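You operate a simulated robot arm through the tools that you are given. There is no shell and no other tool.

The job below is to be done with a simulated robot arm. You get a single attempt, and the scene is never put back.

## Task
Drain station 1's filter bowl, then close its air flowmeter and air valve.
Fine: shut the drain cock again; the flowmeter stays plugged in.

Only the result counts: the job must be done as asked and must still hold three seconds after the hand-in. Knocking over, shifting, dropping, spilling or breaking anything else fails it.

## Robot
A 7-joint arm with a two-finger parallel gripper, fixed in place. Base frame: the origin is on the floor under the middle of its stand, x ahead of it, y to its left, z up. Units: mm, degrees, N and s.
With the tool pointing down near the work surface it reaches from about 440 to 920 mm from the base axis. Its first joint turns from -143.0 to 143.0 degrees. Payload 3 kg.
Tool frame: the origin (TCP) lies between the finger pads and is the grasp point; the fingertips stand 30 mm ahead of it; z points along the fingers, y is the line along which they close. The gripper opens to 94 mm. The fingers are 28 mm wide and 10 mm thick; the gripper's body (50 by 96 mm) begins 55 mm behind the TCP.
Orientation is told as [roll, pitch, yaw] about the base's x, y, z axes, in that order, counted from this pose: with the fingers straight down and closing along the base's y, the tool's x points along the base's -x, its y along +y and its z along -z.

## Interface
- The arm moves only by the tool nudge_tool. Its argument "increments" is a list that holds one entry, the list of rows, each a list of 7 numbers: the shift along the base's x, y, z in units of 25 mm (1.0 is 25 mm), then the turn, a rotation vector about the base's x, y, z in units of 8 degrees (1.0 is 8 degrees), then the opening, from 0 (shut) to 1 (fully open). In form: [[[x, y, z, rx, ry, rz, grip], ...]]. A call has 1 to 20 rows; each row shifts and turns the commanded pose from where the row before left it. A call with a number of a shift or a turn outside -1 to 1 is refused whole. Rows are played at 5 a second. More than 50 mm and 8.6 degrees between two rows, or a gripper value outside its range, and nothing of the call is played. A pose out of reach is approached as far as the arm can. The call stops where the force on the tool passes 50 N (or 10 N more than at its start, if that is more) or the arm is blocked; 0.2 s more then pass. Each finger travels about 72 mm/s and halts on what it meets, pressing with about 42 N; the grip force reading is that of the motor and also rises with nothing between the fingers. The clock runs only during rows and for 0.2 s after the last one: add rows that do not move to give the fingers time. It gives the time, the measured TCP pose, the force on the tool (base axes), the opening and the grip force at its end, in the units of the frame above (readings bear some noise), with the torque about the TCP (base axes, N m) and any sound that the robot's microphone picked up.
- Cameras (640 x 400 px; columns grow to the right, rows downward): "scene" is fixed at [49.9, 502.8, 1702.8]; the picture's right is [-0.75, -0.66, 0.00], its down [-0.39, 0.45, -0.80] and it looks along [0.52, -0.60, -0.60] (base axes); focal length 318 px, centre (320, 200). "wrist" rides on the gripper at [76, 14, -103] in the tool frame; the picture's right is [-0.18, 0.98, 0.00], its down [-0.75, -0.14, -0.64] and it looks along [-0.63, -0.12, 0.77] (tool axes); focal length 243 px, centre (320, 200). There is no depth. A picture from a camera that has moved, and an enlarged one, comes with that camera's place and axes in the base frame and with its lens.
- snapshot(camera): a new picture of that camera. It takes no simulated time.
- close_up(camera, box): a new picture of the part [left, top, right, bottom] of that camera's present view, enlarged. It takes no simulated time.
- job_done(): hands the job in; it is judged then, once.

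Nothing tells you positions but the pictures and the camera data. Unless the task says otherwise, let go and move clear before handing in.

The tools are called after ">>>" as name(argument=value, ...) on one line, values as JSON. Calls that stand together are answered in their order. nudge_tool: Moves the arm, as the interface text tells. Its arguments: {"type":"object","properties":{"increments":{"type":"array","items":{"type":"array","items":{"type":"array","items":{"type":"number"}}}}},"required":["increments"]} The other tools are called the same way: snapshot (camera) takes a picture; close_up (camera, box) takes an enlarged picture of a part of a camera's view; job_done () hands the job in.

At the start:

```text
time: 0.0
ee_pos: [389.6, -224.6, 1344.5]
tool_rot: [0.0, 0.0, 0.0]
ft_force: [0.2, -1.0, -0.2]
wrist_torque: [0.01, 0.02, 0.04]
width: 93.8
grip_force: 0.0
```

scene: 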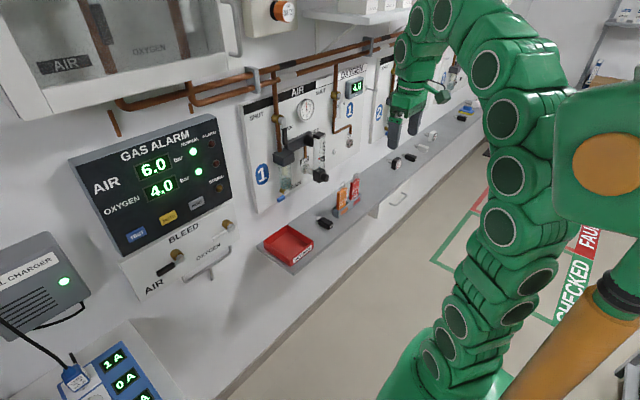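
wrist: 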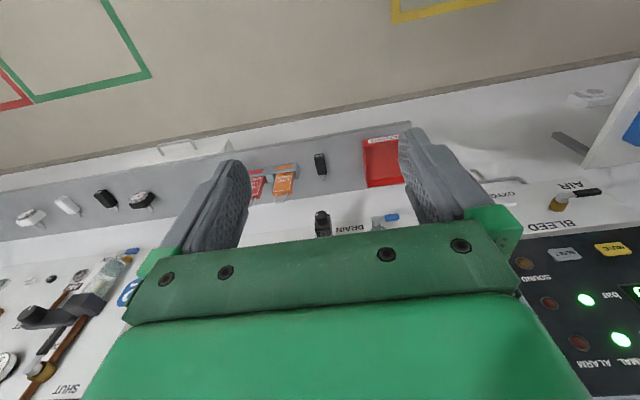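

I see a wall panel with station 1 (air and oxygen), a gas alarm panel, and a shelf below. I'll start by looking closely at station 1 from both cameras.

>>> close_up(camera="scene", box=[230, 70, 390, 220])

>>> close_up(camera="scene", box=[260, 110, 340, 210])

>>> close_up(camera="wrist", box=[0, 180, 240, 400])

>>> close_up(camera="scene", box=[60, 60, 260, 320])

```text
2.67 times, centred on (310, 145) of scene
camera zoom: at [49.9, 502.8, 1702.8], right [-0.75, -0.66, 0.0], down [-0.39, 0.45, -0.8], along [0.52, -0.6, -0.6], focal length 848 px, centre (347, 347)
```

zoom: 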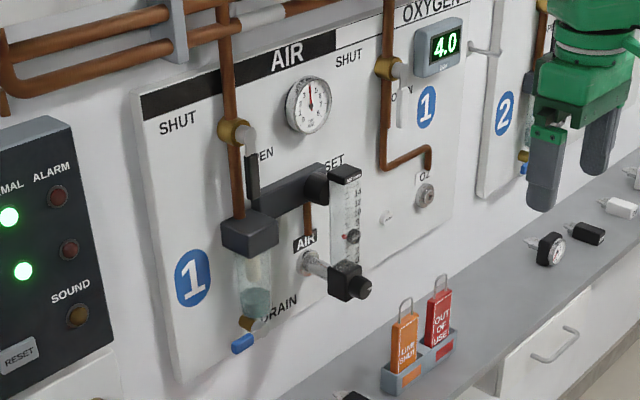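

```text
4.00 times, centred on (300, 160) of scene
camera zoom: at [49.9, 502.8, 1702.8], right [-0.75, -0.66, 0.0], down [-0.39, 0.45, -0.8], along [0.52, -0.6, -0.6], focal length 1272 px, centre (400, 360)
```

zoom: 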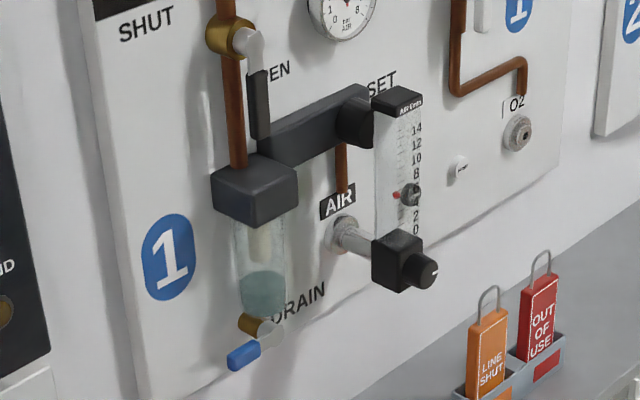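

```text
1.82 times, centred on (120, 290) of wrist
camera zoom: at [313.6, -210.5, 1445.0], right [0.18, 0.98, 0.0], down [0.75, -0.14, 0.64], along [0.63, -0.12, -0.77], focal length 441 px, centre (684, 36)
```

zoom: 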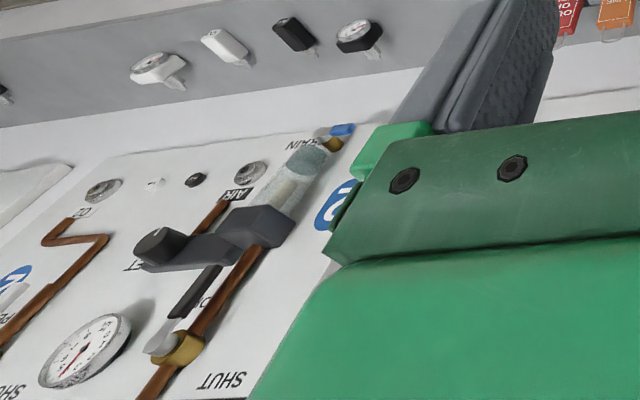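

```text
1.54 times, centred on (160, 190) of scene
camera zoom: at [49.9, 502.8, 1702.8], right [-0.75, -0.66, 0.0], down [-0.39, 0.45, -0.8], along [0.52, -0.6, -0.6], focal length 489 px, centre (566, 215)
```

zoom: 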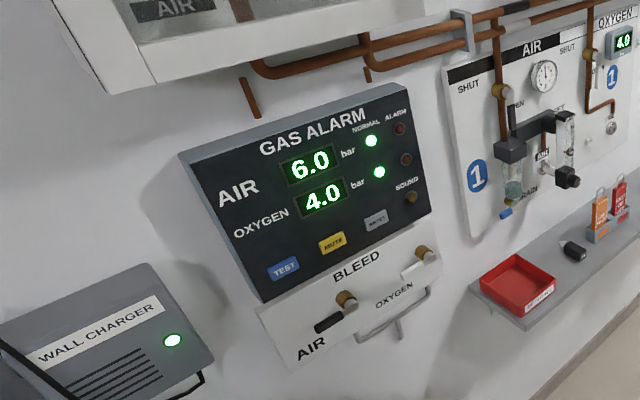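

Station 1's drain cock appears to be around x≈780, y≈-118, z≈990, with the wall further along +x. I'll zoom in on more details: the red tray, the drain lever, the knob and the air valve.

>>> close_up(camera="scene", box=[270, 170, 310, 210])

>>> close_up(camera="scene", box=[300, 130, 340, 190])

>>> close_up(camera="scene", box=[260, 90, 310, 160])

>>> close_up(camera="scene", box=[250, 170, 370, 280])

>>> close_up(camera="wrist", box=[240, 120, 420, 250])

```text
10.00 times, centred on (290, 190) of scene
camera zoom: at [49.9, 502.8, 1702.8], right [-0.75, -0.66, 0.0], down [-0.39, 0.45, -0.8], along [0.52, -0.6, -0.6], focal length 3181 px, centre (620, 300)
```

zoom: 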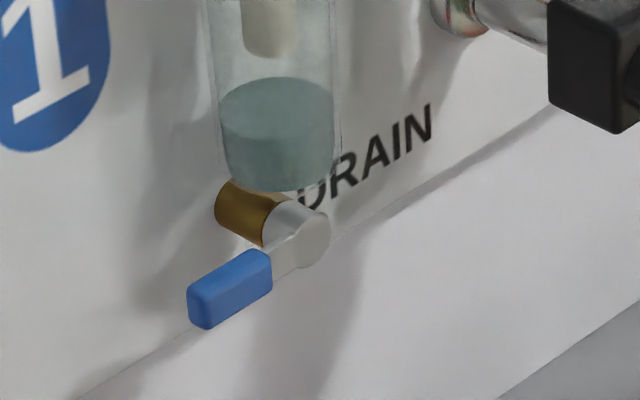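

```text
6.67 times, centred on (320, 160) of scene
camera zoom: at [49.9, 502.8, 1702.8], right [-0.75, -0.66, 0.0], down [-0.39, 0.45, -0.8], along [0.52, -0.6, -0.6], focal length 2121 px, centre (320, 467)
```

zoom: 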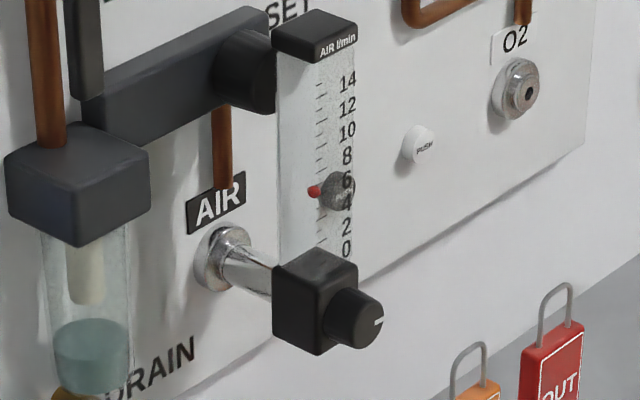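

```text
5.71 times, centred on (285, 125) of scene
camera zoom: at [49.9, 502.8, 1702.8], right [-0.75, -0.66, 0.0], down [-0.39, 0.45, -0.8], along [0.52, -0.6, -0.6], focal length 1818 px, centre (520, 629)
```

zoom: 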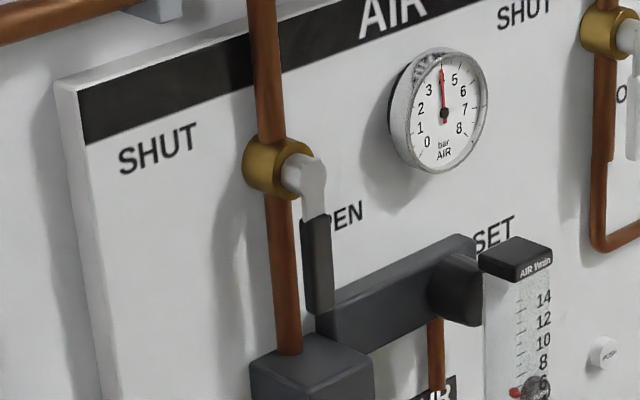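

```text
3.64 times, centred on (310, 225) of scene
camera zoom: at [49.9, 502.8, 1702.8], right [-0.75, -0.66, 0.0], down [-0.39, 0.45, -0.8], along [0.52, -0.6, -0.6], focal length 1157 px, centre (356, 109)
```

zoom: 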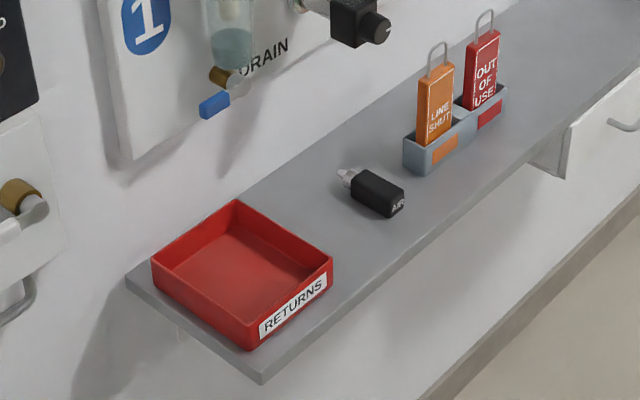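

```text
3.08 times, centred on (330, 185) of wrist
camera zoom: at [313.6, -210.5, 1445.0], right [0.18, 0.98, 0.0], down [0.75, -0.14, 0.64], along [0.63, -0.12, -0.77], focal length 746 px, centre (289, 246)
```

zoom: 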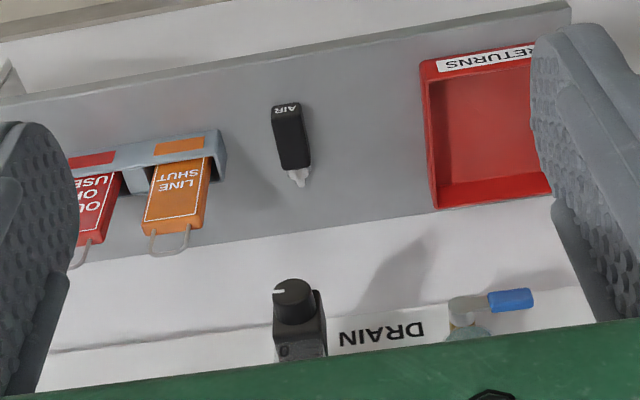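

The drain lever (blue, now pointing left toward +y) pivots near (771, -147, 1004); the panel face is at x≈810. The flowmeter knob is near (694, -277, 1041) and the shelf at z≈805. I'll swing the tool to point forward (+x), well clear of the wall, to get a closer look.

>>> nudge_tool(increments=[[[0.5, 0.4, -0.5, 0, -0.9375, 0, 1], [0.5, 0.4, -0.5, 0, -0.9375, 0, 1], [0.5, 0.4, -0.5, 0, -0.9375, 0, 1], [0.5, 0.4, -0.5, 0, -0.9375, 0, 1], [0.5, 0.4, -0.5, 0, -0.9375, 0, 1], [0.5, 0.4, -0.5, 0, -0.9375, 0, 1], [0.5, 0.4, -0.5, 0, -0.9375, 0, 1], [0.5, 0.4, -0.5, 0, -0.9375, 0, 1], [0.5, 0.4, -0.5, 0, -0.9375, 0, 1], [0.5, 0.4, -0.5, 0, -0.9375, 0, 1], [0.5, 0.4, -0.5, 0, -0.9375, 0, 1], [0.5, 0.4, -0.5, 0, -0.9375, 0, 1]]])

```text
time: 2.6
ee_pos: [495.4, -145.7, 1240.8]
tool_rot: [0.3, -66.1, -0.1]
ft_force: [0.0, 0.6, 0.2]
wrist_torque: [-0.02, 0.0, 0.01]
width: 94.2
grip_force: 0.0
out of reach, approached as far as the arm can: row 9, 10, 11, 12
```

The arm stopped short at about -66° of pitch. I'll check how it looks before going on.

>>> snapshot(camera="scene")

>>> snapshot(camera="wrist")

```text
taken
```

scene: 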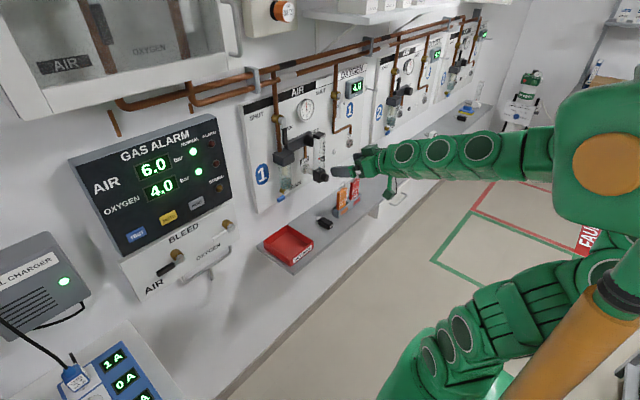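

```text
taken
camera wrist: at [371.1, -131.9, 1209.9], right [0.07, 0.98, 0.17], down [-0.28, -0.14, 0.95], along [0.96, -0.11, 0.27], focal length 243 px, centre (320, 200)
```

wrist: 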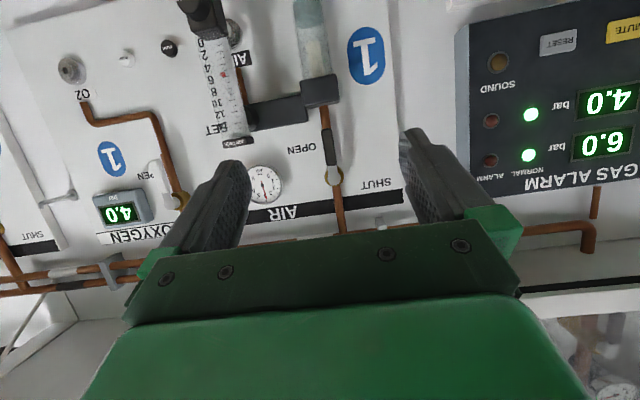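

The arm is clear of everything. I'll move further forward and a bit lower to see whether the forward-pointing orientation becomes reachable.

>>> nudge_tool(increments=[[[0.4, 0, -0.4, 0, 0, 0, 1], [0.4, 0, -0.4, 0, 0, 0, 1], [0.4, 0, -0.4, 0, 0, 0, 1]]])

```text
time: 3.4
ee_pos: [524.2, -151.0, 1215.8]
tool_rot: [-0.6, -66.3, 0.0]
ft_force: [0.0, -0.4, -0.1]
wrist_torque: [0.0, 0.0, 0.01]
width: 94.2
grip_force: 0.1
out of reach, approached as far as the arm can: row 3
```

Moving forward and down continues to be possible; I'll go toward (620, -110, 1090) while pitching further.

>>> nudge_tool(increments=[[[0.8, 0.3, -1, 0, 0, 0, 1], [0.8, 0.3, -1, 0, -0.4, 0, 1], [0.8, 0.3, -1, 0, -0.8, 0, 1], [0.8, 0.3, -1, 0, -0.8, 0, 1], [0.8, 0.3, -1, 0, -0.8, 0, 1]]])

```text
time: 4.6
ee_pos: [600.6, -159.0, 1170.5]
tool_rot: [5.8, -74.5, -3.1]
ft_force: [0.6, 0.8, -0.3]
wrist_torque: [0.04, 0.04, 0.02]
width: 94.1
grip_force: 0.1
out of reach, approached as far as the arm can: row 1, 2, 3, 4, 5
```

The arm tracks only partly. I'll look at its posture to understand the limit.

>>> snapshot(camera="scene")

>>> snapshot(camera="wrist")

```text
taken
```

scene: 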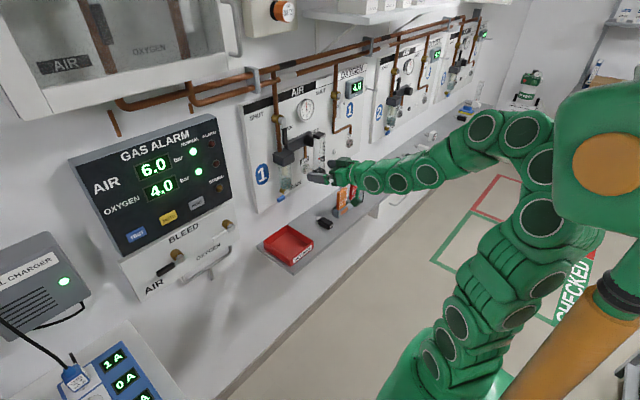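

```text
taken
camera wrist: at [481.2, -148.5, 1121.5], right [0.01, 0.98, 0.2], down [-0.41, -0.18, 0.89], along [0.91, -0.09, 0.4], focal length 243 px, centre (320, 200)
```

wrist: 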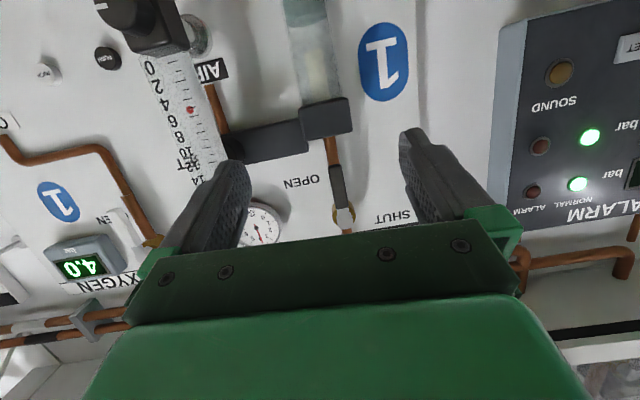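

The tool is at about (600, -159, 1170), pointing forward and slightly down, clear of the panel. I'll test small pure moves to learn what limits the arm.

>>> nudge_tool(increments=[[[0, 0.6, 0, 0, 0, 0, 1], [0, 0.6, 0, 0, 0, 0, 1]]])

>>> nudge_tool(increments=[[[0, 0, -0.8, 0, 0, 0, 1], [0, 0, -0.8, 0, 0, 0, 1]]])

```text
time: 5.2
ee_pos: [603.1, -137.5, 1179.3]
tool_rot: [5.6, -74.4, -2.7]
ft_force: [0.6, -0.5, -0.3]
wrist_torque: [-0.01, 0.03, -0.01]
width: 93.9
grip_force: 0.1
out of reach, approached as far as the arm can: row 1, 2
```

```text
time: 5.8
ee_pos: [602.9, -137.1, 1178.8]
tool_rot: [5.7, -74.3, -2.9]
ft_force: [0.0, 0.3, 0.5]
wrist_torque: [0.01, 0.0, 0.0]
width: 93.9
grip_force: 0.0
out of reach, approached as far as the arm can: row 1, 2
```

Lowering is blocked by wrist bend rather than contact. I'll pitch back so the wrist is closer to straight, then spin the tool about its own axis. That may open up a wrist branch which lets the tool point level.

>>> nudge_tool(increments=[[[0, 0, 0, 0, 1, 0, 1], [0, 0, 0, 0, 1, 0, 1], [0, 0, 0, 0, 1, 0, 1], [0, 0, 0, 0, 0, 0, 1]]])

>>> nudge_tool(increments=[[[0, 0, 0, 0.76, 0, -0.64, 1], [0, 0, 0, 0.76, 0, -0.64, 1], [0, 0, 0, 0.76, 0, -0.64, 1], [0, 0, 0, 0.76, 0, -0.64, 1], [0, 0, 0, 0.76, 0, -0.64, 1], [0, 0, 0, 0.76, 0, -0.64, 1]]])

>>> snapshot(camera="scene")

```text
time: 6.8
ee_pos: [601.5, -136.8, 1180.0]
tool_rot: [3.8, -50.4, -1.3]
ft_force: [-0.4, 1.1, -0.6]
wrist_torque: [0.0, 0.01, 0.0]
width: 94.0
grip_force: 0.2
```

```text
time: 8.2
ee_pos: [602.8, -136.8, 1179.5]
tool_rot: [44.7, -30.7, -60.9]
ft_force: [-0.4, -0.4, -0.6]
wrist_torque: [0.01, -0.03, 0.02]
width: 94.0
grip_force: 0.0
```

```text
taken
```

scene: 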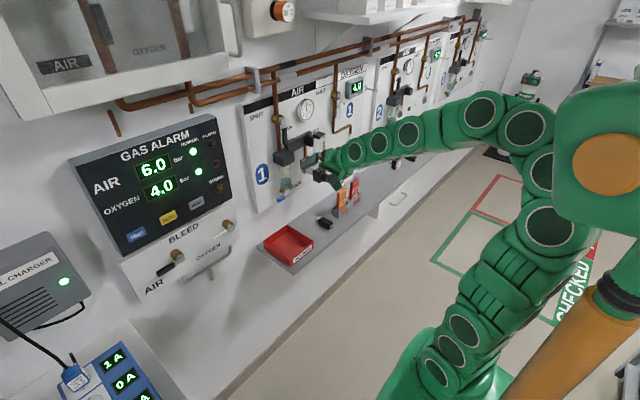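

The spin works. I'll continue spinning about the tool axis and then try pitching up again.

>>> nudge_tool(increments=[[[0, 0, 0, 0.76, 0, -0.64, 1], [0, 0, 0, 0.76, 0, -0.64, 1], [0, 0, 0, 0.76, 0, -0.64, 1], [0, 0, 0, 0.76, 0, -0.64, 1], [0, 0, 0, 0.76, 0, -0.64, 1], [0, 0, 0, 0.76, 0, -0.64, 1]]])

>>> nudge_tool(increments=[[[0, 0, 0, 0.76, 0, -0.64, 1], [0, 0, 0, 0.76, 0, -0.64, 1], [0, 0, 0, 0.76, 0, -0.64, 1], [0, 0, 0, 0.76, 0, -0.64, 1], [0, 0, 0, 0.76, 0, -0.64, 1], [0, 0, 0, 0.76, 0, -0.64, 1]]])

>>> snapshot(camera="scene")

>>> snapshot(camera="wrist")

```text
time: 9.6
ee_pos: [601.7, -137.6, 1180.2]
tool_rot: [52.5, 4.4, -94.6]
ft_force: [-0.3, 0.2, -0.2]
wrist_torque: [-0.04, 0.0, 0.01]
width: 93.8
grip_force: 0.0
```

```text
time: 11.0
ee_pos: [602.6, -136.0, 1181.1]
tool_rot: [37.4, 37.8, -132.0]
ft_force: [0.6, -0.2, -0.4]
wrist_torque: [-0.01, 0.0, -0.03]
width: 93.7
grip_force: 0.0
```

```text
taken
```

scene: 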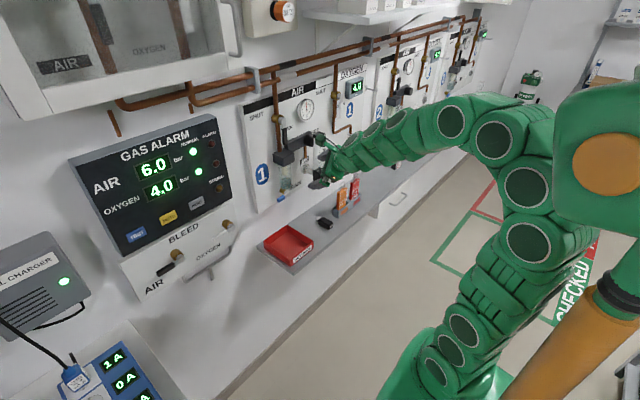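

```text
taken
camera wrist: at [567.6, -98.7, 1295.8], right [0.24, -0.9, 0.36], down [-0.95, -0.3, -0.13], along [0.22, -0.31, -0.92], focal length 243 px, centre (320, 200)
```

wrist: 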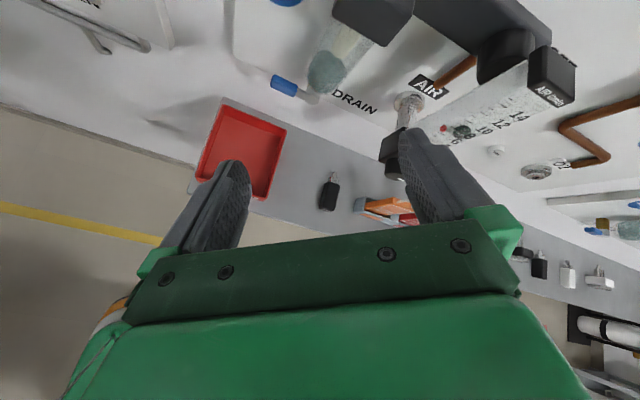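

The tool has spun 144°, putting the camera above. I'll complete the 180° and then pitch up toward level.

>>> nudge_tool(increments=[[[0, 0, 0, 0.76, 0, -0.64, 1], [0, 0, 0, 0.76, 0, -0.64, 1], [0, 0, 0, 0.76, 0, -0.64, 1], [0, 0, 0, 0.76, 0, -0.64, 1], [0, 0, 0, 0.38, 0, -0.32, 1]]])

>>> nudge_tool(increments=[[[0, 0, 0, 0, -1, 0, 1], [0, 0, 0, 0, -1, 0, 1], [0, 0, 0, 0, -1, 0, 1], [0, 0, 0, 0, -1, 0, 1], [0, 0, 0, 0, -1, 0, 1]]])

>>> snapshot(camera="scene")

>>> snapshot(camera="wrist")

```text
time: 12.2
ee_pos: [601.7, -137.0, 1179.3]
tool_rot: [3.2, 49.3, -179.4]
ft_force: [0.3, 0.0, -0.6]
wrist_torque: [0.0, -0.02, -0.02]
width: 94.4
grip_force: 0.1
```

```text
time: 13.4
ee_pos: [653.0, -163.1, 1215.4]
tool_rot: [11.5, 89.3, -171.4]
ft_force: [0.0, 0.0, -0.5]
wrist_torque: [-0.03, 0.03, 0.0]
width: 93.8
grip_force: 0.0
out of reach, approached as far as the arm can: row 3, 4, 5
```

```text
taken
```

scene: 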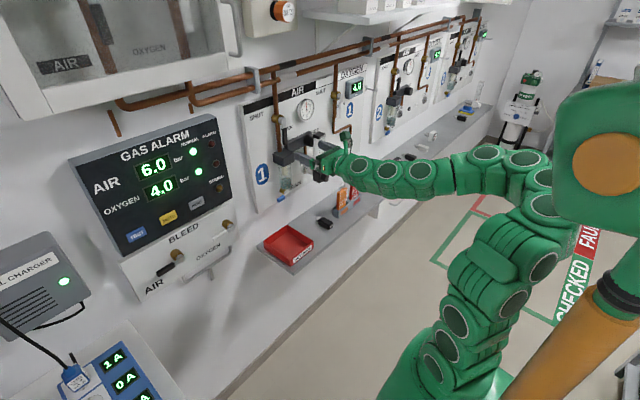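

```text
taken
camera wrist: at [550.9, -172.7, 1290.5], right [-0.05, -0.98, -0.18], down [-0.64, 0.17, -0.75], along [0.76, 0.08, -0.64], focal length 243 px, centre (320, 200)
```

wrist: 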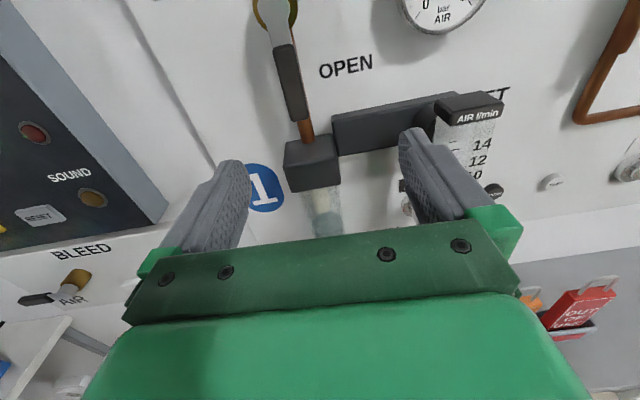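

The tool is now level with the camera above it, though it drifted to (653, -163, 1215). The wrist picture is now upright. I'll test lowering from here in small steps.

>>> nudge_tool(increments=[[[0, 0, -0.6, 0, 0, 0, 1], [0, 0, -0.6, 0, 0, 0, 1]]])

```text
time: 14.0
ee_pos: [660.1, -170.5, 1190.4]
tool_rot: [19.8, 88.6, -164.5]
ft_force: [0.0, -0.1, -0.6]
wrist_torque: [0.0, -0.01, 0.02]
width: 93.9
grip_force: 0.1
out of reach, approached as far as the arm can: row 1, 2
```

Level pointing is possible here but the wrist seems to be on its limit, so it can't follow lower. I think a different wrist branch (rotating about the forearm axis from the tool-down pose) will give free movement. I'll undo the spin first.

>>> nudge_tool(increments=[[[-0.5, 0.25, 0, 0, 1, 0, 1], [-0.5, 0.25, 0, 0, 1, 0, 1], [-0.5, 0.25, 0, 0, 1, 0, 1], [-0.5, 0.25, 0, 0, 1, 0, 1], [-0.5, 0.25, 0, 0, 1, 0, 1], [0, 0, 0, 0, 0, 0, 1]]])

>>> nudge_tool(increments=[[[0, 0, 0, -0.76, 0, 0.64, 1], [0, 0, 0, -0.76, 0, 0.64, 1], [0, 0, 0, -0.76, 0, 0.64, 1], [0, 0, 0, -0.76, 0, 0.64, 1], [0, 0, 0, -0.76, 0, 0.64, 1], [0, 0, 0, -0.76, 0, 0.64, 1], [0, 0, 0, -0.76, 0, 0.64, 1], [0, 0, 0, -0.76, 0, 0.64, 1], [0, 0, 0, -0.76, 0, 0.64, 1], [0, 0, 0, -0.76, 0, 0.64, 1], [0, 0, 0, -0.76, 0, 0.64, 1]]])

>>> nudge_tool(increments=[[[0, 0, 0, -0.76, 0, 0.64, 1], [0, 0, 0, -0.76, 0, 0.64, 1], [0, 0, 0, -0.76, 0, 0.64, 1], [0, 0, 0, -0.76, 0, 0.64, 1], [0, 0, 0, -0.76, 0, 0.64, 1], [0, 0, 0, -0.76, 0, 0.64, 1], [0, 0, 0, -0.76, 0, 0.64, 1], [0, 0, 0, -0.76, 0, 0.64, 1], [0, 0, 0, -0.76, 0, 0.64, 1], [0, 0, 0, -0.76, 0, 0.64, 1], [0, 0, 0, -0.76, 0, 0.64, 1]]])

```text
time: 15.4
ee_pos: [594.9, -134.0, 1187.2]
tool_rot: [3.2, 49.2, -179.5]
ft_force: [-1.0, -0.2, -0.2]
wrist_torque: [-0.02, 0.01, 0.0]
width: 94.0
grip_force: 0.0
```

```text
time: 17.8
ee_pos: [594.7, -134.9, 1188.0]
tool_rot: [52.7, 1.2, -91.8]
ft_force: [-0.7, 0.3, -0.2]
wrist_torque: [0.0, 0.01, -0.03]
width: 94.1
grip_force: 0.1
```

```text
time: 20.2
ee_pos: [594.8, -134.8, 1187.2]
tool_rot: [8.5, -50.4, -7.4]
ft_force: [1.4, 0.0, -0.4]
wrist_torque: [0.04, -0.01, 0.03]
width: 94.0
grip_force: 0.1
```

Back at the camera-below pose. Now I'll pitch to straight down and then start rotating about the 45° forearm axis in stages, checking as I go.

>>> nudge_tool(increments=[[[-0.2, 0, 0, 0, 1, 0, 1], [-0.2, 0, 0, 0, 1, 0, 1], [-0.2, 0, 0, 0, 1, 0, 1], [-0.2, 0, 0, 0, 1, 0, 1], [-0.2, 0, 0, 0, 1, 0, 1], [-0.2, 0, 0, 0, 1, 0, 1], [0, 0, 0, 0, 0, 0, 1]]])

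>>> nudge_tool(increments=[[[0.1, 0, 0, 0.7, 0, -0.7, 1], [0.1, 0, 0, 0.7, 0, -0.7, 1], [0.1, 0, 0, 0.7, 0, -0.7, 1], [0.1, 0, 0, 0.7, 0, -0.7, 1], [0.1, 0, 0, 0.7, 0, -0.7, 1], [0.1, 0, 0, 0.7, 0, -0.7, 1], [0.1, 0, 0, 0.7, 0, -0.7, 1]]])

>>> snapshot(camera="scene")

```text
time: 21.8
ee_pos: [566.0, -134.5, 1188.0]
tool_rot: [3.1, -2.5, -4.8]
ft_force: [0.0, -0.9, -0.3]
wrist_torque: [-0.02, 0.02, -0.05]
width: 93.8
grip_force: 0.0
```

```text
time: 23.4
ee_pos: [583.0, -133.9, 1187.5]
tool_rot: [38.4, 13.5, -42.0]
ft_force: [-0.9, -0.1, -0.2]
wrist_torque: [0.03, 0.0, 0.03]
width: 94.0
grip_force: 0.1
```

```text
taken
```

scene: 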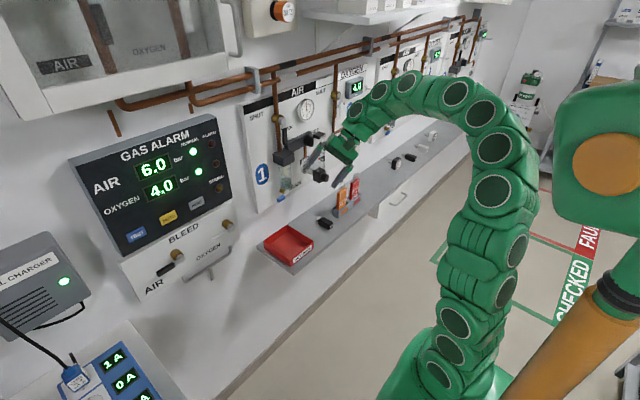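

Rotation proceeds freely with the arm curving over. I'll continue the conic rotation.

>>> nudge_tool(increments=[[[0.1, 0, 0, 0.7, 0, -0.7, 1], [0.1, 0, 0, 0.7, 0, -0.7, 1], [0.1, 0, 0, 0.7, 0, -0.7, 1], [0.1, 0, 0, 0.7, 0, -0.7, 1], [0.1, 0, 0, 0.7, 0, -0.7, 1], [0.1, 0, 0, 0.7, 0, -0.7, 1], [0.1, 0, 0, 0.7, 0, -0.7, 1], [0.1, 0, 0, 0.7, 0, -0.7, 1]]])

>>> snapshot(camera="scene")

```text
time: 25.2
ee_pos: [602.0, -134.0, 1185.6]
tool_rot: [65.2, 51.2, -73.9]
ft_force: [0.1, 0.2, 0.1]
wrist_torque: [0.0, 0.01, 0.01]
width: 93.9
grip_force: 0.0
```

```text
taken
```

scene: 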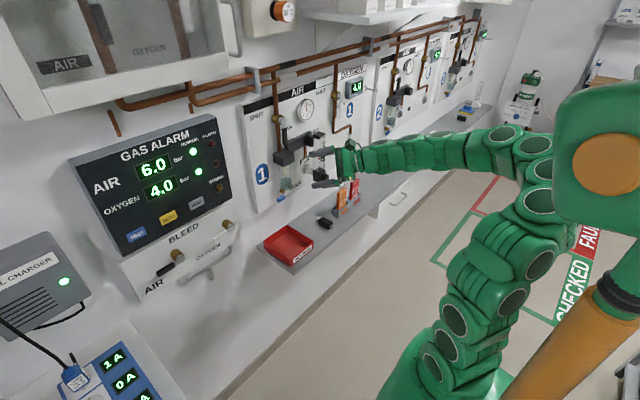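

Still free of limits. I'll finish the remaining ~60° of this rotation while moving forward slightly.

>>> nudge_tool(increments=[[[0.25, 0, 0, 0.7, 0, -0.7, 1], [0.25, 0, 0, 0.7, 0, -0.7, 1], [0.25, 0, 0, 0.7, 0, -0.7, 1], [0.25, 0, 0, 0.7, 0, -0.7, 1]]])

>>> nudge_tool(increments=[[[0.25, 0, 0, 0.7, 0, -0.7, 1], [0.25, 0, 0, 0.7, 0, -0.7, 1], [0.25, 0, 0, 0.7, 0, -0.7, 1], [0.25, 0, 0, 0.5, 0, -0.5, 1]]])

>>> snapshot(camera="scene")

>>> snapshot(camera="wrist")

```text
time: 26.2
ee_pos: [624.8, -123.0, 1188.6]
tool_rot: [77.8, 65.5, -82.0]
ft_force: [1.0, -2.0, -0.6]
wrist_torque: [0.14, 0.05, 0.23]
width: 94.0
grip_force: 0.1
```

```text
time: 27.2
ee_pos: [668.7, -106.9, 1191.3]
tool_rot: [-33.6, 86.8, 146.3]
ft_force: [0.2, 0.2, 0.3]
wrist_torque: [0.01, -0.01, 0.0]
width: 94.0
grip_force: 0.1
out of reach, approached as far as the arm can: row 2, 3
```

```text
taken
```

scene: 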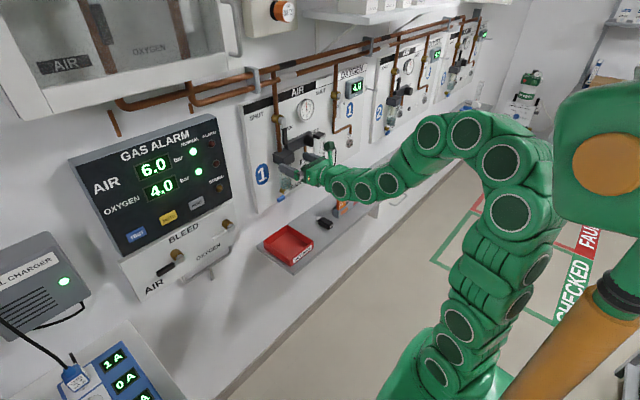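

```text
taken
camera wrist: at [569.9, -125.3, 1269.8], right [-0.01, -0.98, -0.21], down [-0.68, 0.17, -0.72], along [0.74, 0.14, -0.66], focal length 243 px, centre (320, 200)
```

wrist: 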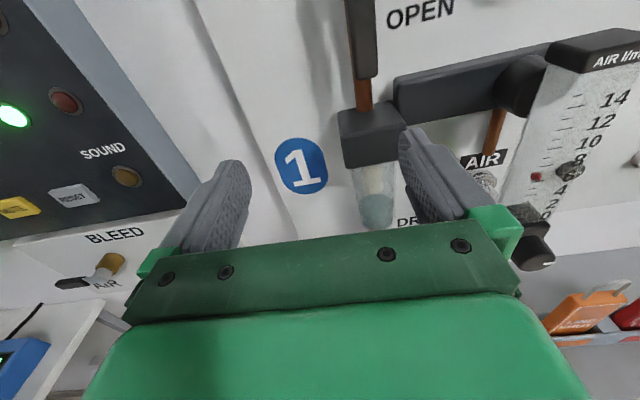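

The new branch was reached: level pointing, camera above, at (669, -107, 1191). I'll trim the small tilt and test lowering.

>>> nudge_tool(increments=[[[-0.4, 0, -0.5, -0.2, -0.4, 0, 1], [-0.4, 0, -1, 0, 0, 0, 1], [0, 0, -1, 0, 0, 0, 1], [0, 0, 0, 0, 0, 0, 1]]])

```text
time: 28.2
ee_pos: [696.5, -116.7, 1150.3]
tool_rot: [-167.9, 89.3, 12.0]
ft_force: [0.6, 0.5, -0.4]
wrist_torque: [0.01, 0.01, 0.0]
width: 93.9
grip_force: 0.1
out of reach, approached as far as the arm can: row 1, 2, 3
```

Pulled outward to x≈696 while lowering — the limit seems to be on the near side (arm too folded). I'll test lowering while extending slightly.

>>> nudge_tool(increments=[[[0.4, 0, -0.4, 0, 0, 0, 1], [0.4, 0, -0.4, 0, 0, 0, 1]]])

```text
time: 28.8
ee_pos: [717.7, -116.0, 1129.7]
tool_rot: [-164.5, 89.4, 15.5]
ft_force: [-0.3, -0.4, -1.7]
wrist_torque: [0.0, -0.03, 0.02]
width: 94.1
grip_force: 0.0
```

That followed exactly. The fingertips are now near x≈748, so I'll look before going further.

>>> snapshot(camera="wrist")

>>> close_up(camera="scene", box=[230, 70, 390, 220])

```text
taken
camera wrist: at [613.1, -131.2, 1202.0], right [0.0, -0.98, -0.19], down [-0.63, 0.14, -0.76], along [0.77, 0.12, -0.62], focal length 243 px, centre (320, 200)
```

wrist: 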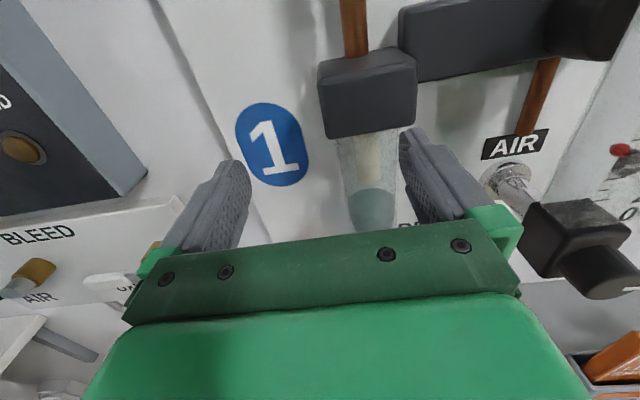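

```text
2.67 times, centred on (310, 145) of scene
camera zoom: at [49.9, 502.8, 1702.8], right [-0.75, -0.66, 0.0], down [-0.39, 0.45, -0.8], along [0.52, -0.6, -0.6], focal length 848 px, centre (347, 347)
```

zoom: 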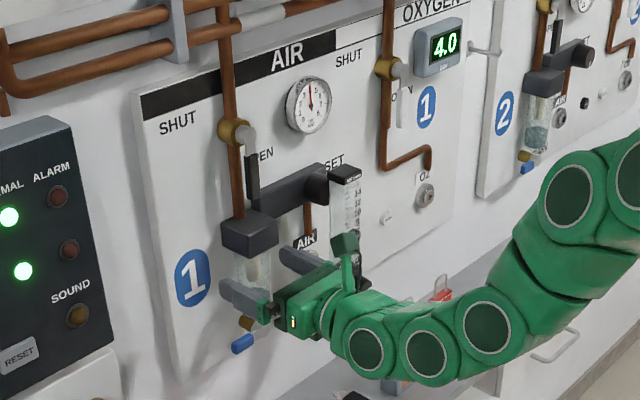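

I'm close to the filter but not touching. I want to understand the arm's posture better before choosing how to approach the low items, so I'll view the whole arm enlarged.

>>> close_up(camera="scene", box=[280, 60, 640, 285])

>>> close_up(camera="scene", box=[360, 220, 640, 400])

```text
1.78 times, centred on (460, 172) of scene
camera zoom: at [49.9, 502.8, 1702.8], right [-0.75, -0.66, 0.0], down [-0.39, 0.45, -0.8], along [0.52, -0.6, -0.6], focal length 566 px, centre (71, 249)
```

zoom: 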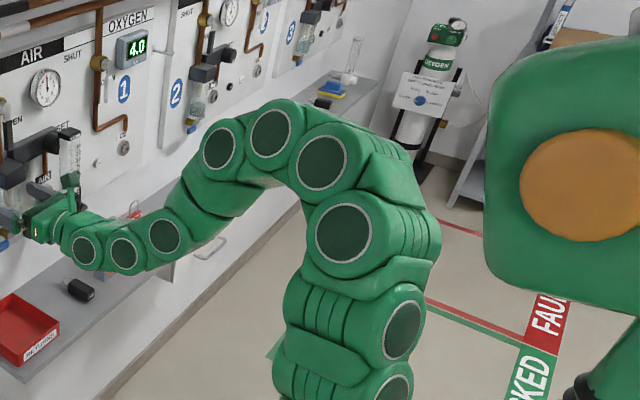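

```text
2.22 times, centred on (500, 310) of scene
camera zoom: at [49.9, 502.8, 1702.8], right [-0.75, -0.66, 0.0], down [-0.39, 0.45, -0.8], along [0.52, -0.6, -0.6], focal length 707 px, centre (-80, -44)
```

zoom: 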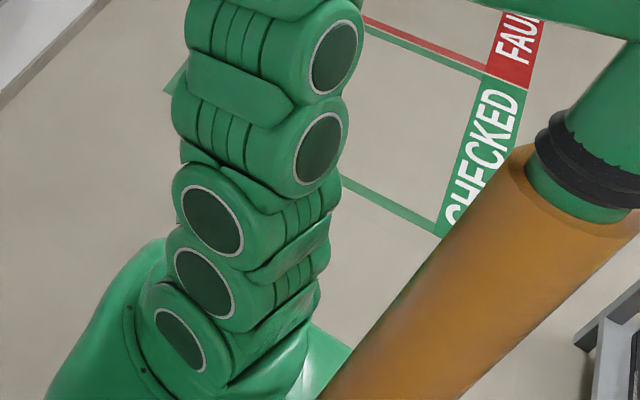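

The filter head's front-left-bottom corner is near (755, -124, 1140), so I'll back off up and away from it, then close the fingers to use them as a pusher.

>>> nudge_tool(increments=[[[-0.6, 0.3, 0.8, 0, 0, 0, 1], [-0.6, 0.3, 0.8, 0, 0, 0, 0.5], [0, 0, 0, 0, 0, 0, 0], [0, 0, 0, 0, 0, 0, 0], [0, 0, 0, 0, 0, 0, 0], [0, 0, 0, 0, 0, 0, 0]]])

>>> snapshot(camera="wrist")

```text
time: 30.2
ee_pos: [691.4, -102.0, 1169.8]
tool_rot: [-164.0, 89.4, 15.9]
ft_force: [-0.3, -0.7, 0.6]
wrist_torque: [0.03, 0.06, -0.03]
width: 0.0
grip_force: 32.7
out of reach, approached as far as the arm can: row 2
```

```text
taken
camera wrist: at [588.2, -116.6, 1243.3], right [0.0, -0.98, -0.19], down [-0.63, 0.14, -0.76], along [0.77, 0.12, -0.62], focal length 243 px, centre (320, 200)
```

wrist: 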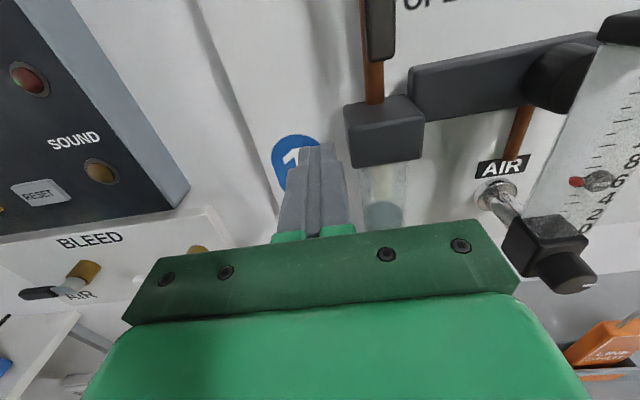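

Fingers are closed. I'll now lower while tilting the tool downward, in free space to the left of and in front of the bowl, to see how low it can follow.

>>> nudge_tool(increments=[[[0, 0, -0.8, 0, 0.8, 0, 0], [0, 0, -0.8, 0, 0.8, 0, 0], [0, 0, -0.8, 0, 0.8, 0, 0], [0, 0, -0.8, 0, 0.8, 0, 0], [0, 0, -0.8, 0, 0, 0, 0]]])

>>> snapshot(camera="wrist")

```text
time: 31.4
ee_pos: [691.4, -103.5, 1073.1]
tool_rot: [-0.2, 65.0, 179.5]
ft_force: [-0.1, -0.6, 0.6]
wrist_torque: [0.04, 0.03, -0.02]
width: 0.0
grip_force: 33.4
```

```text
taken
camera wrist: at [631.1, -118.0, 1182.2], right [-0.08, -0.98, -0.17], down [-0.9, 0.14, -0.41], along [0.43, 0.12, -0.9], focal length 243 px, centre (320, 200)
```

wrist: 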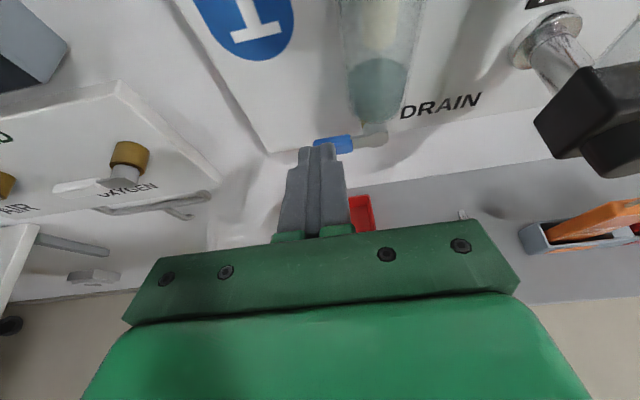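

The arm follows well with a 25° downward tilt. The blue handle spans y≈-94 to -127 at about (769, ·, 1002) with its pivot at y≈-147. I'll bring the closed fingertips to just above the handle's outer end.

>>> nudge_tool(increments=[[[0.6, 0, -0.2, 0, 0, 0, 0], [0.6, 0, -0.3, 0, 0, 0, 0], [0.6, 0, -0.3, 0, 0, 0, 0], [0.5, 0, -0.3, 0, 0, 0, 0], [0, 0, 0, 0, 0, 0, 0]]])

>>> snapshot(camera="wrist")

>>> close_up(camera="scene", box=[250, 140, 330, 220])

```text
time: 32.6
ee_pos: [747.9, -103.0, 1043.4]
tool_rot: [-0.3, 64.9, 179.7]
ft_force: [0.3, -0.7, 0.1]
wrist_torque: [-0.01, -0.03, -0.01]
width: 0.0
grip_force: 32.9
```

```text
taken
camera wrist: at [687.7, -117.2, 1153.2], right [-0.08, -0.98, -0.17], down [-0.9, 0.14, -0.41], along [0.43, 0.12, -0.9], focal length 243 px, centre (320, 200)
```

wrist: 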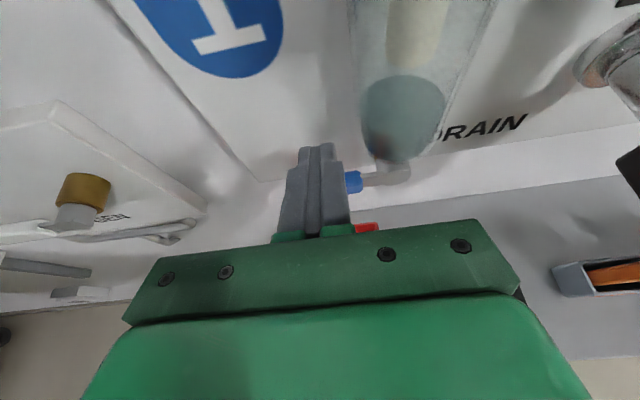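

```text
5.00 times, centred on (290, 180) of scene
camera zoom: at [49.9, 502.8, 1702.8], right [-0.75, -0.66, 0.0], down [-0.39, 0.45, -0.8], along [0.52, -0.6, -0.6], focal length 1591 px, centre (470, 300)
```

zoom: 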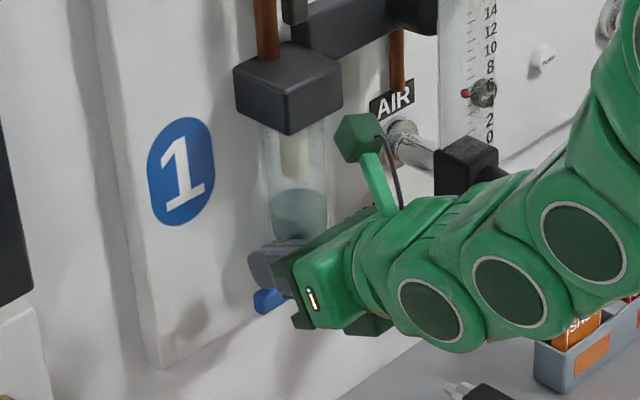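

Handle centreline is at about (770, ·, 1000). The fingers sit above its outer end. I'll move 10 mm further in and then sweep it down along its arc (about the pivot at y≈-147) toward pointing straight down.

>>> nudge_tool(increments=[[[0.4, 0.1, -0.2, 0, 0, 0, 0], [0, 0, -0.3, 0, 0, 0, 0], [0, -0.04, -0.4, 0, 0, 0, 0], [0, -0.04, -0.4, 0, 0, 0, 0], [0, -0.2, -0.36, 0, 0, 0, 0], [0, 0, 0, 0, 0, 0, 0]]])

>>> snapshot(camera="wrist")

>>> close_up(camera="scene", box=[250, 140, 330, 220])

```text
time: 34.0
ee_pos: [759.0, -106.6, 1001.9]
tool_rot: [-0.2, 64.9, 179.6]
ft_force: [0.6, 0.2, 0.5]
wrist_torque: [0.01, 0.03, 0.01]
width: 0.1
grip_force: 33.6
```

```text
taken
camera wrist: at [698.6, -121.1, 1111.8], right [-0.08, -0.98, -0.17], down [-0.9, 0.14, -0.41], along [0.43, 0.12, -0.9], focal length 243 px, centre (320, 200)
```

wrist: 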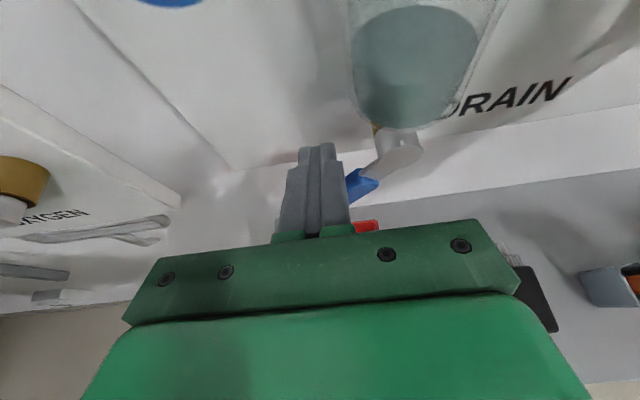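

```text
5.00 times, centred on (290, 180) of scene
camera zoom: at [49.9, 502.8, 1702.8], right [-0.75, -0.66, 0.0], down [-0.39, 0.45, -0.8], along [0.52, -0.6, -0.6], focal length 1591 px, centre (470, 300)
```

zoom: 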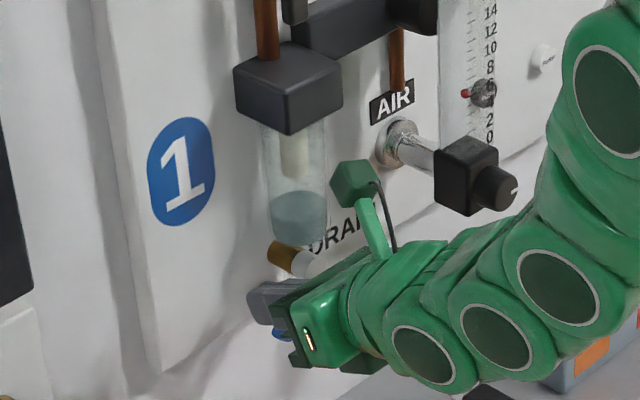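

The lever is turning easily with almost no force and is about halfway. Continuing the arc down to vertical.

>>> nudge_tool(increments=[[[0, -0.26, -0.36, 0, 0, 0, 0], [0, -0.32, -0.28, 0, 0, 0, 0], [0, -0.36, -0.28, 0, 0, 0, 0], [0, -0.2, -0.16, 0, 0, 0, 0], [0, 0, 0, 0, 0, 0, 0]]])

>>> snapshot(camera="wrist")

>>> close_up(camera="scene", box=[250, 140, 330, 220])

```text
time: 35.1
ee_pos: [759.3, -132.7, 979.6]
tool_rot: [0.2, 65.2, -179.5]
ft_force: [-16.2, 8.5, 6.4]
wrist_torque: [-0.06, -0.15, -0.09]
width: 0.0
grip_force: 32.9
stopped in row 5: the force on the tool passed its limit at 53 N (the readings are from after the stop); the commanded pose is now the measured one
```

```text
taken
camera wrist: at [698.8, -146.6, 1088.1], right [-0.07, -0.98, -0.17], down [-0.9, 0.14, -0.42], along [0.43, 0.12, -0.89], focal length 243 px, centre (320, 200)
```

wrist: 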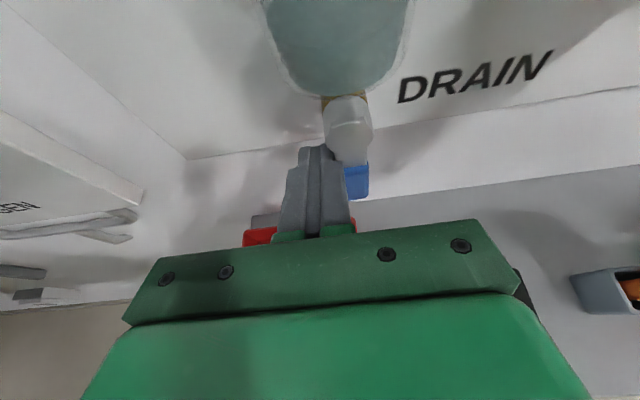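

```text
5.00 times, centred on (290, 180) of scene
camera zoom: at [49.9, 502.8, 1702.8], right [-0.75, -0.66, 0.0], down [-0.39, 0.45, -0.8], along [0.52, -0.6, -0.6], focal length 1591 px, centre (470, 300)
```

zoom: 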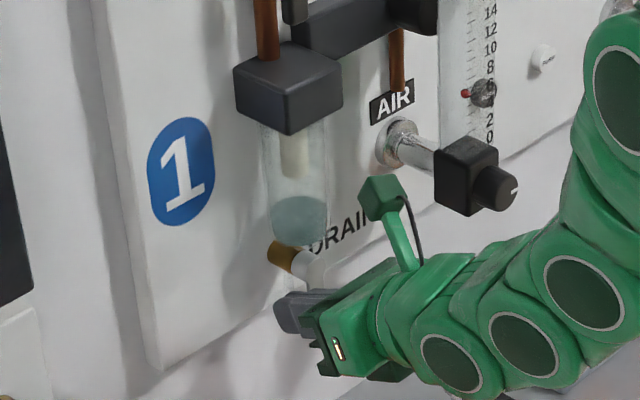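

The lever reached its stop, pointing straight down (drain open). I'll ease off slightly and let time run while watching the water level.

>>> nudge_tool(increments=[[[-0.1, 0.3, 0, 0, 0, 0, 0], [0, 0.3, 0, 0, 0, 0, 0], [0, 0, 0, 0, 0, 0, 0], [0, 0, 0, 0, 0, 0, 0], [0, 0, 0, 0, 0, 0, 0], [0, 0, 0, 0, 0, 0, 0], [0, 0, 0, 0, 0, 0, 0], [0, 0, 0, 0, 0, 0, 0], [0, 0, 0, 0, 0, 0, 0], [0, 0, 0, 0, 0, 0, 0]]])

>>> close_up(camera="scene", box=[250, 140, 330, 220])

>>> snapshot(camera="wrist")

```text
time: 37.3
ee_pos: [758.1, -118.2, 976.2]
tool_rot: [0.1, 65.2, -179.7]
ft_force: [0.2, 0.2, 0.3]
wrist_torque: [-0.01, -0.01, 0.0]
width: 0.5
grip_force: 32.9
```

```text
5.00 times, centred on (290, 180) of scene
camera zoom: at [49.9, 502.8, 1702.8], right [-0.75, -0.66, 0.0], down [-0.39, 0.45, -0.8], along [0.52, -0.6, -0.6], focal length 1591 px, centre (470, 300)
```

zoom: 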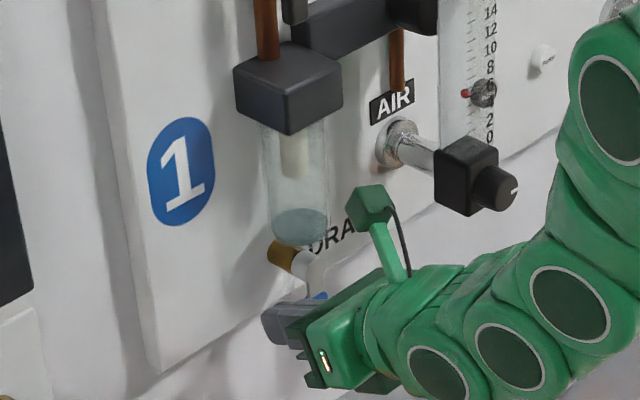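

```text
taken
camera wrist: at [696.5, -131.9, 1087.6], right [-0.07, -0.98, -0.17], down [-0.9, 0.14, -0.41], along [0.43, 0.12, -0.89], focal length 243 px, centre (320, 200)
```

wrist: 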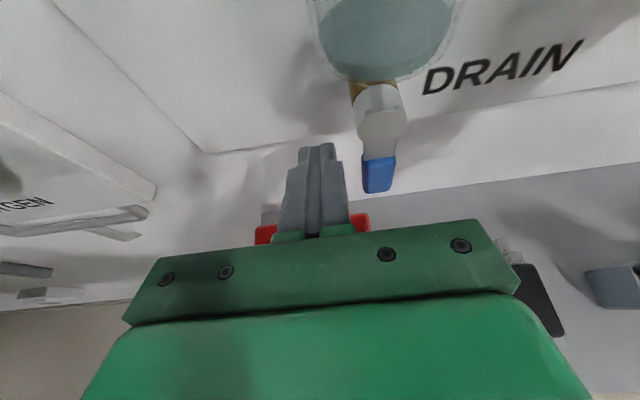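

Water is dropping. While it drains, I'll back out and shift to the right side of the lever, ready to push it back to the left to shut it.

>>> nudge_tool(increments=[[[-0.8, 0.1, 0, 0, 0, 0, 0], [-0.8, 0, 0, 0, 0, 0, 0], [-0.3, 0, 0, 0, 0, 0, 0], [0, -0.7, 0, 0, 0, 0, 0], [0, -0.7, 0, 0, 0, 0, 0], [0, -0.8, 0, 0, 0, 0, 0], [0, 0, 0, 0, 0, 0, 0], [0, 0, 0, 0, 0, 0, 0], [0, 0, 0, 0, 0, 0, 0], [0, 0, 0, 0, 0, 0, 0], [0, 0, 0, 0, 0, 0, 0], [0, 0, 0, 0, 0, 0, 0]]])

>>> close_up(camera="scene", box=[250, 140, 330, 220])

>>> snapshot(camera="wrist")

```text
time: 39.9
ee_pos: [710.5, -170.6, 976.9]
tool_rot: [0.1, 65.3, -179.7]
ft_force: [0.2, 0.0, 0.5]
wrist_torque: [0.0, 0.01, -0.03]
width: 0.0
grip_force: 33.2
```

```text
5.00 times, centred on (290, 180) of scene
camera zoom: at [49.9, 502.8, 1702.8], right [-0.75, -0.66, 0.0], down [-0.39, 0.45, -0.8], along [0.52, -0.6, -0.6], focal length 1591 px, centre (470, 300)
```

zoom: 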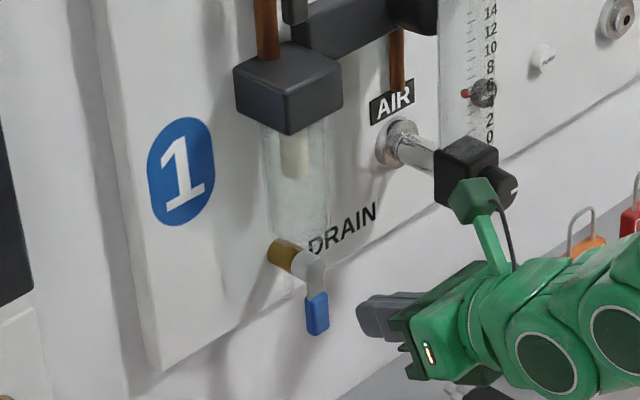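

```text
taken
camera wrist: at [649.5, -185.0, 1087.4], right [-0.07, -0.98, -0.17], down [-0.9, 0.14, -0.41], along [0.43, 0.12, -0.89], focal length 243 px, centre (320, 200)
```

wrist: 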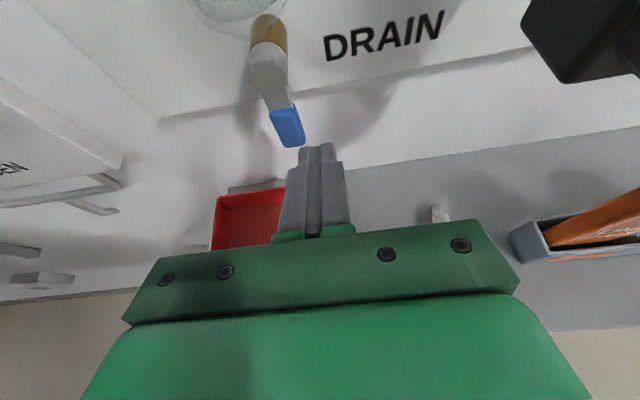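

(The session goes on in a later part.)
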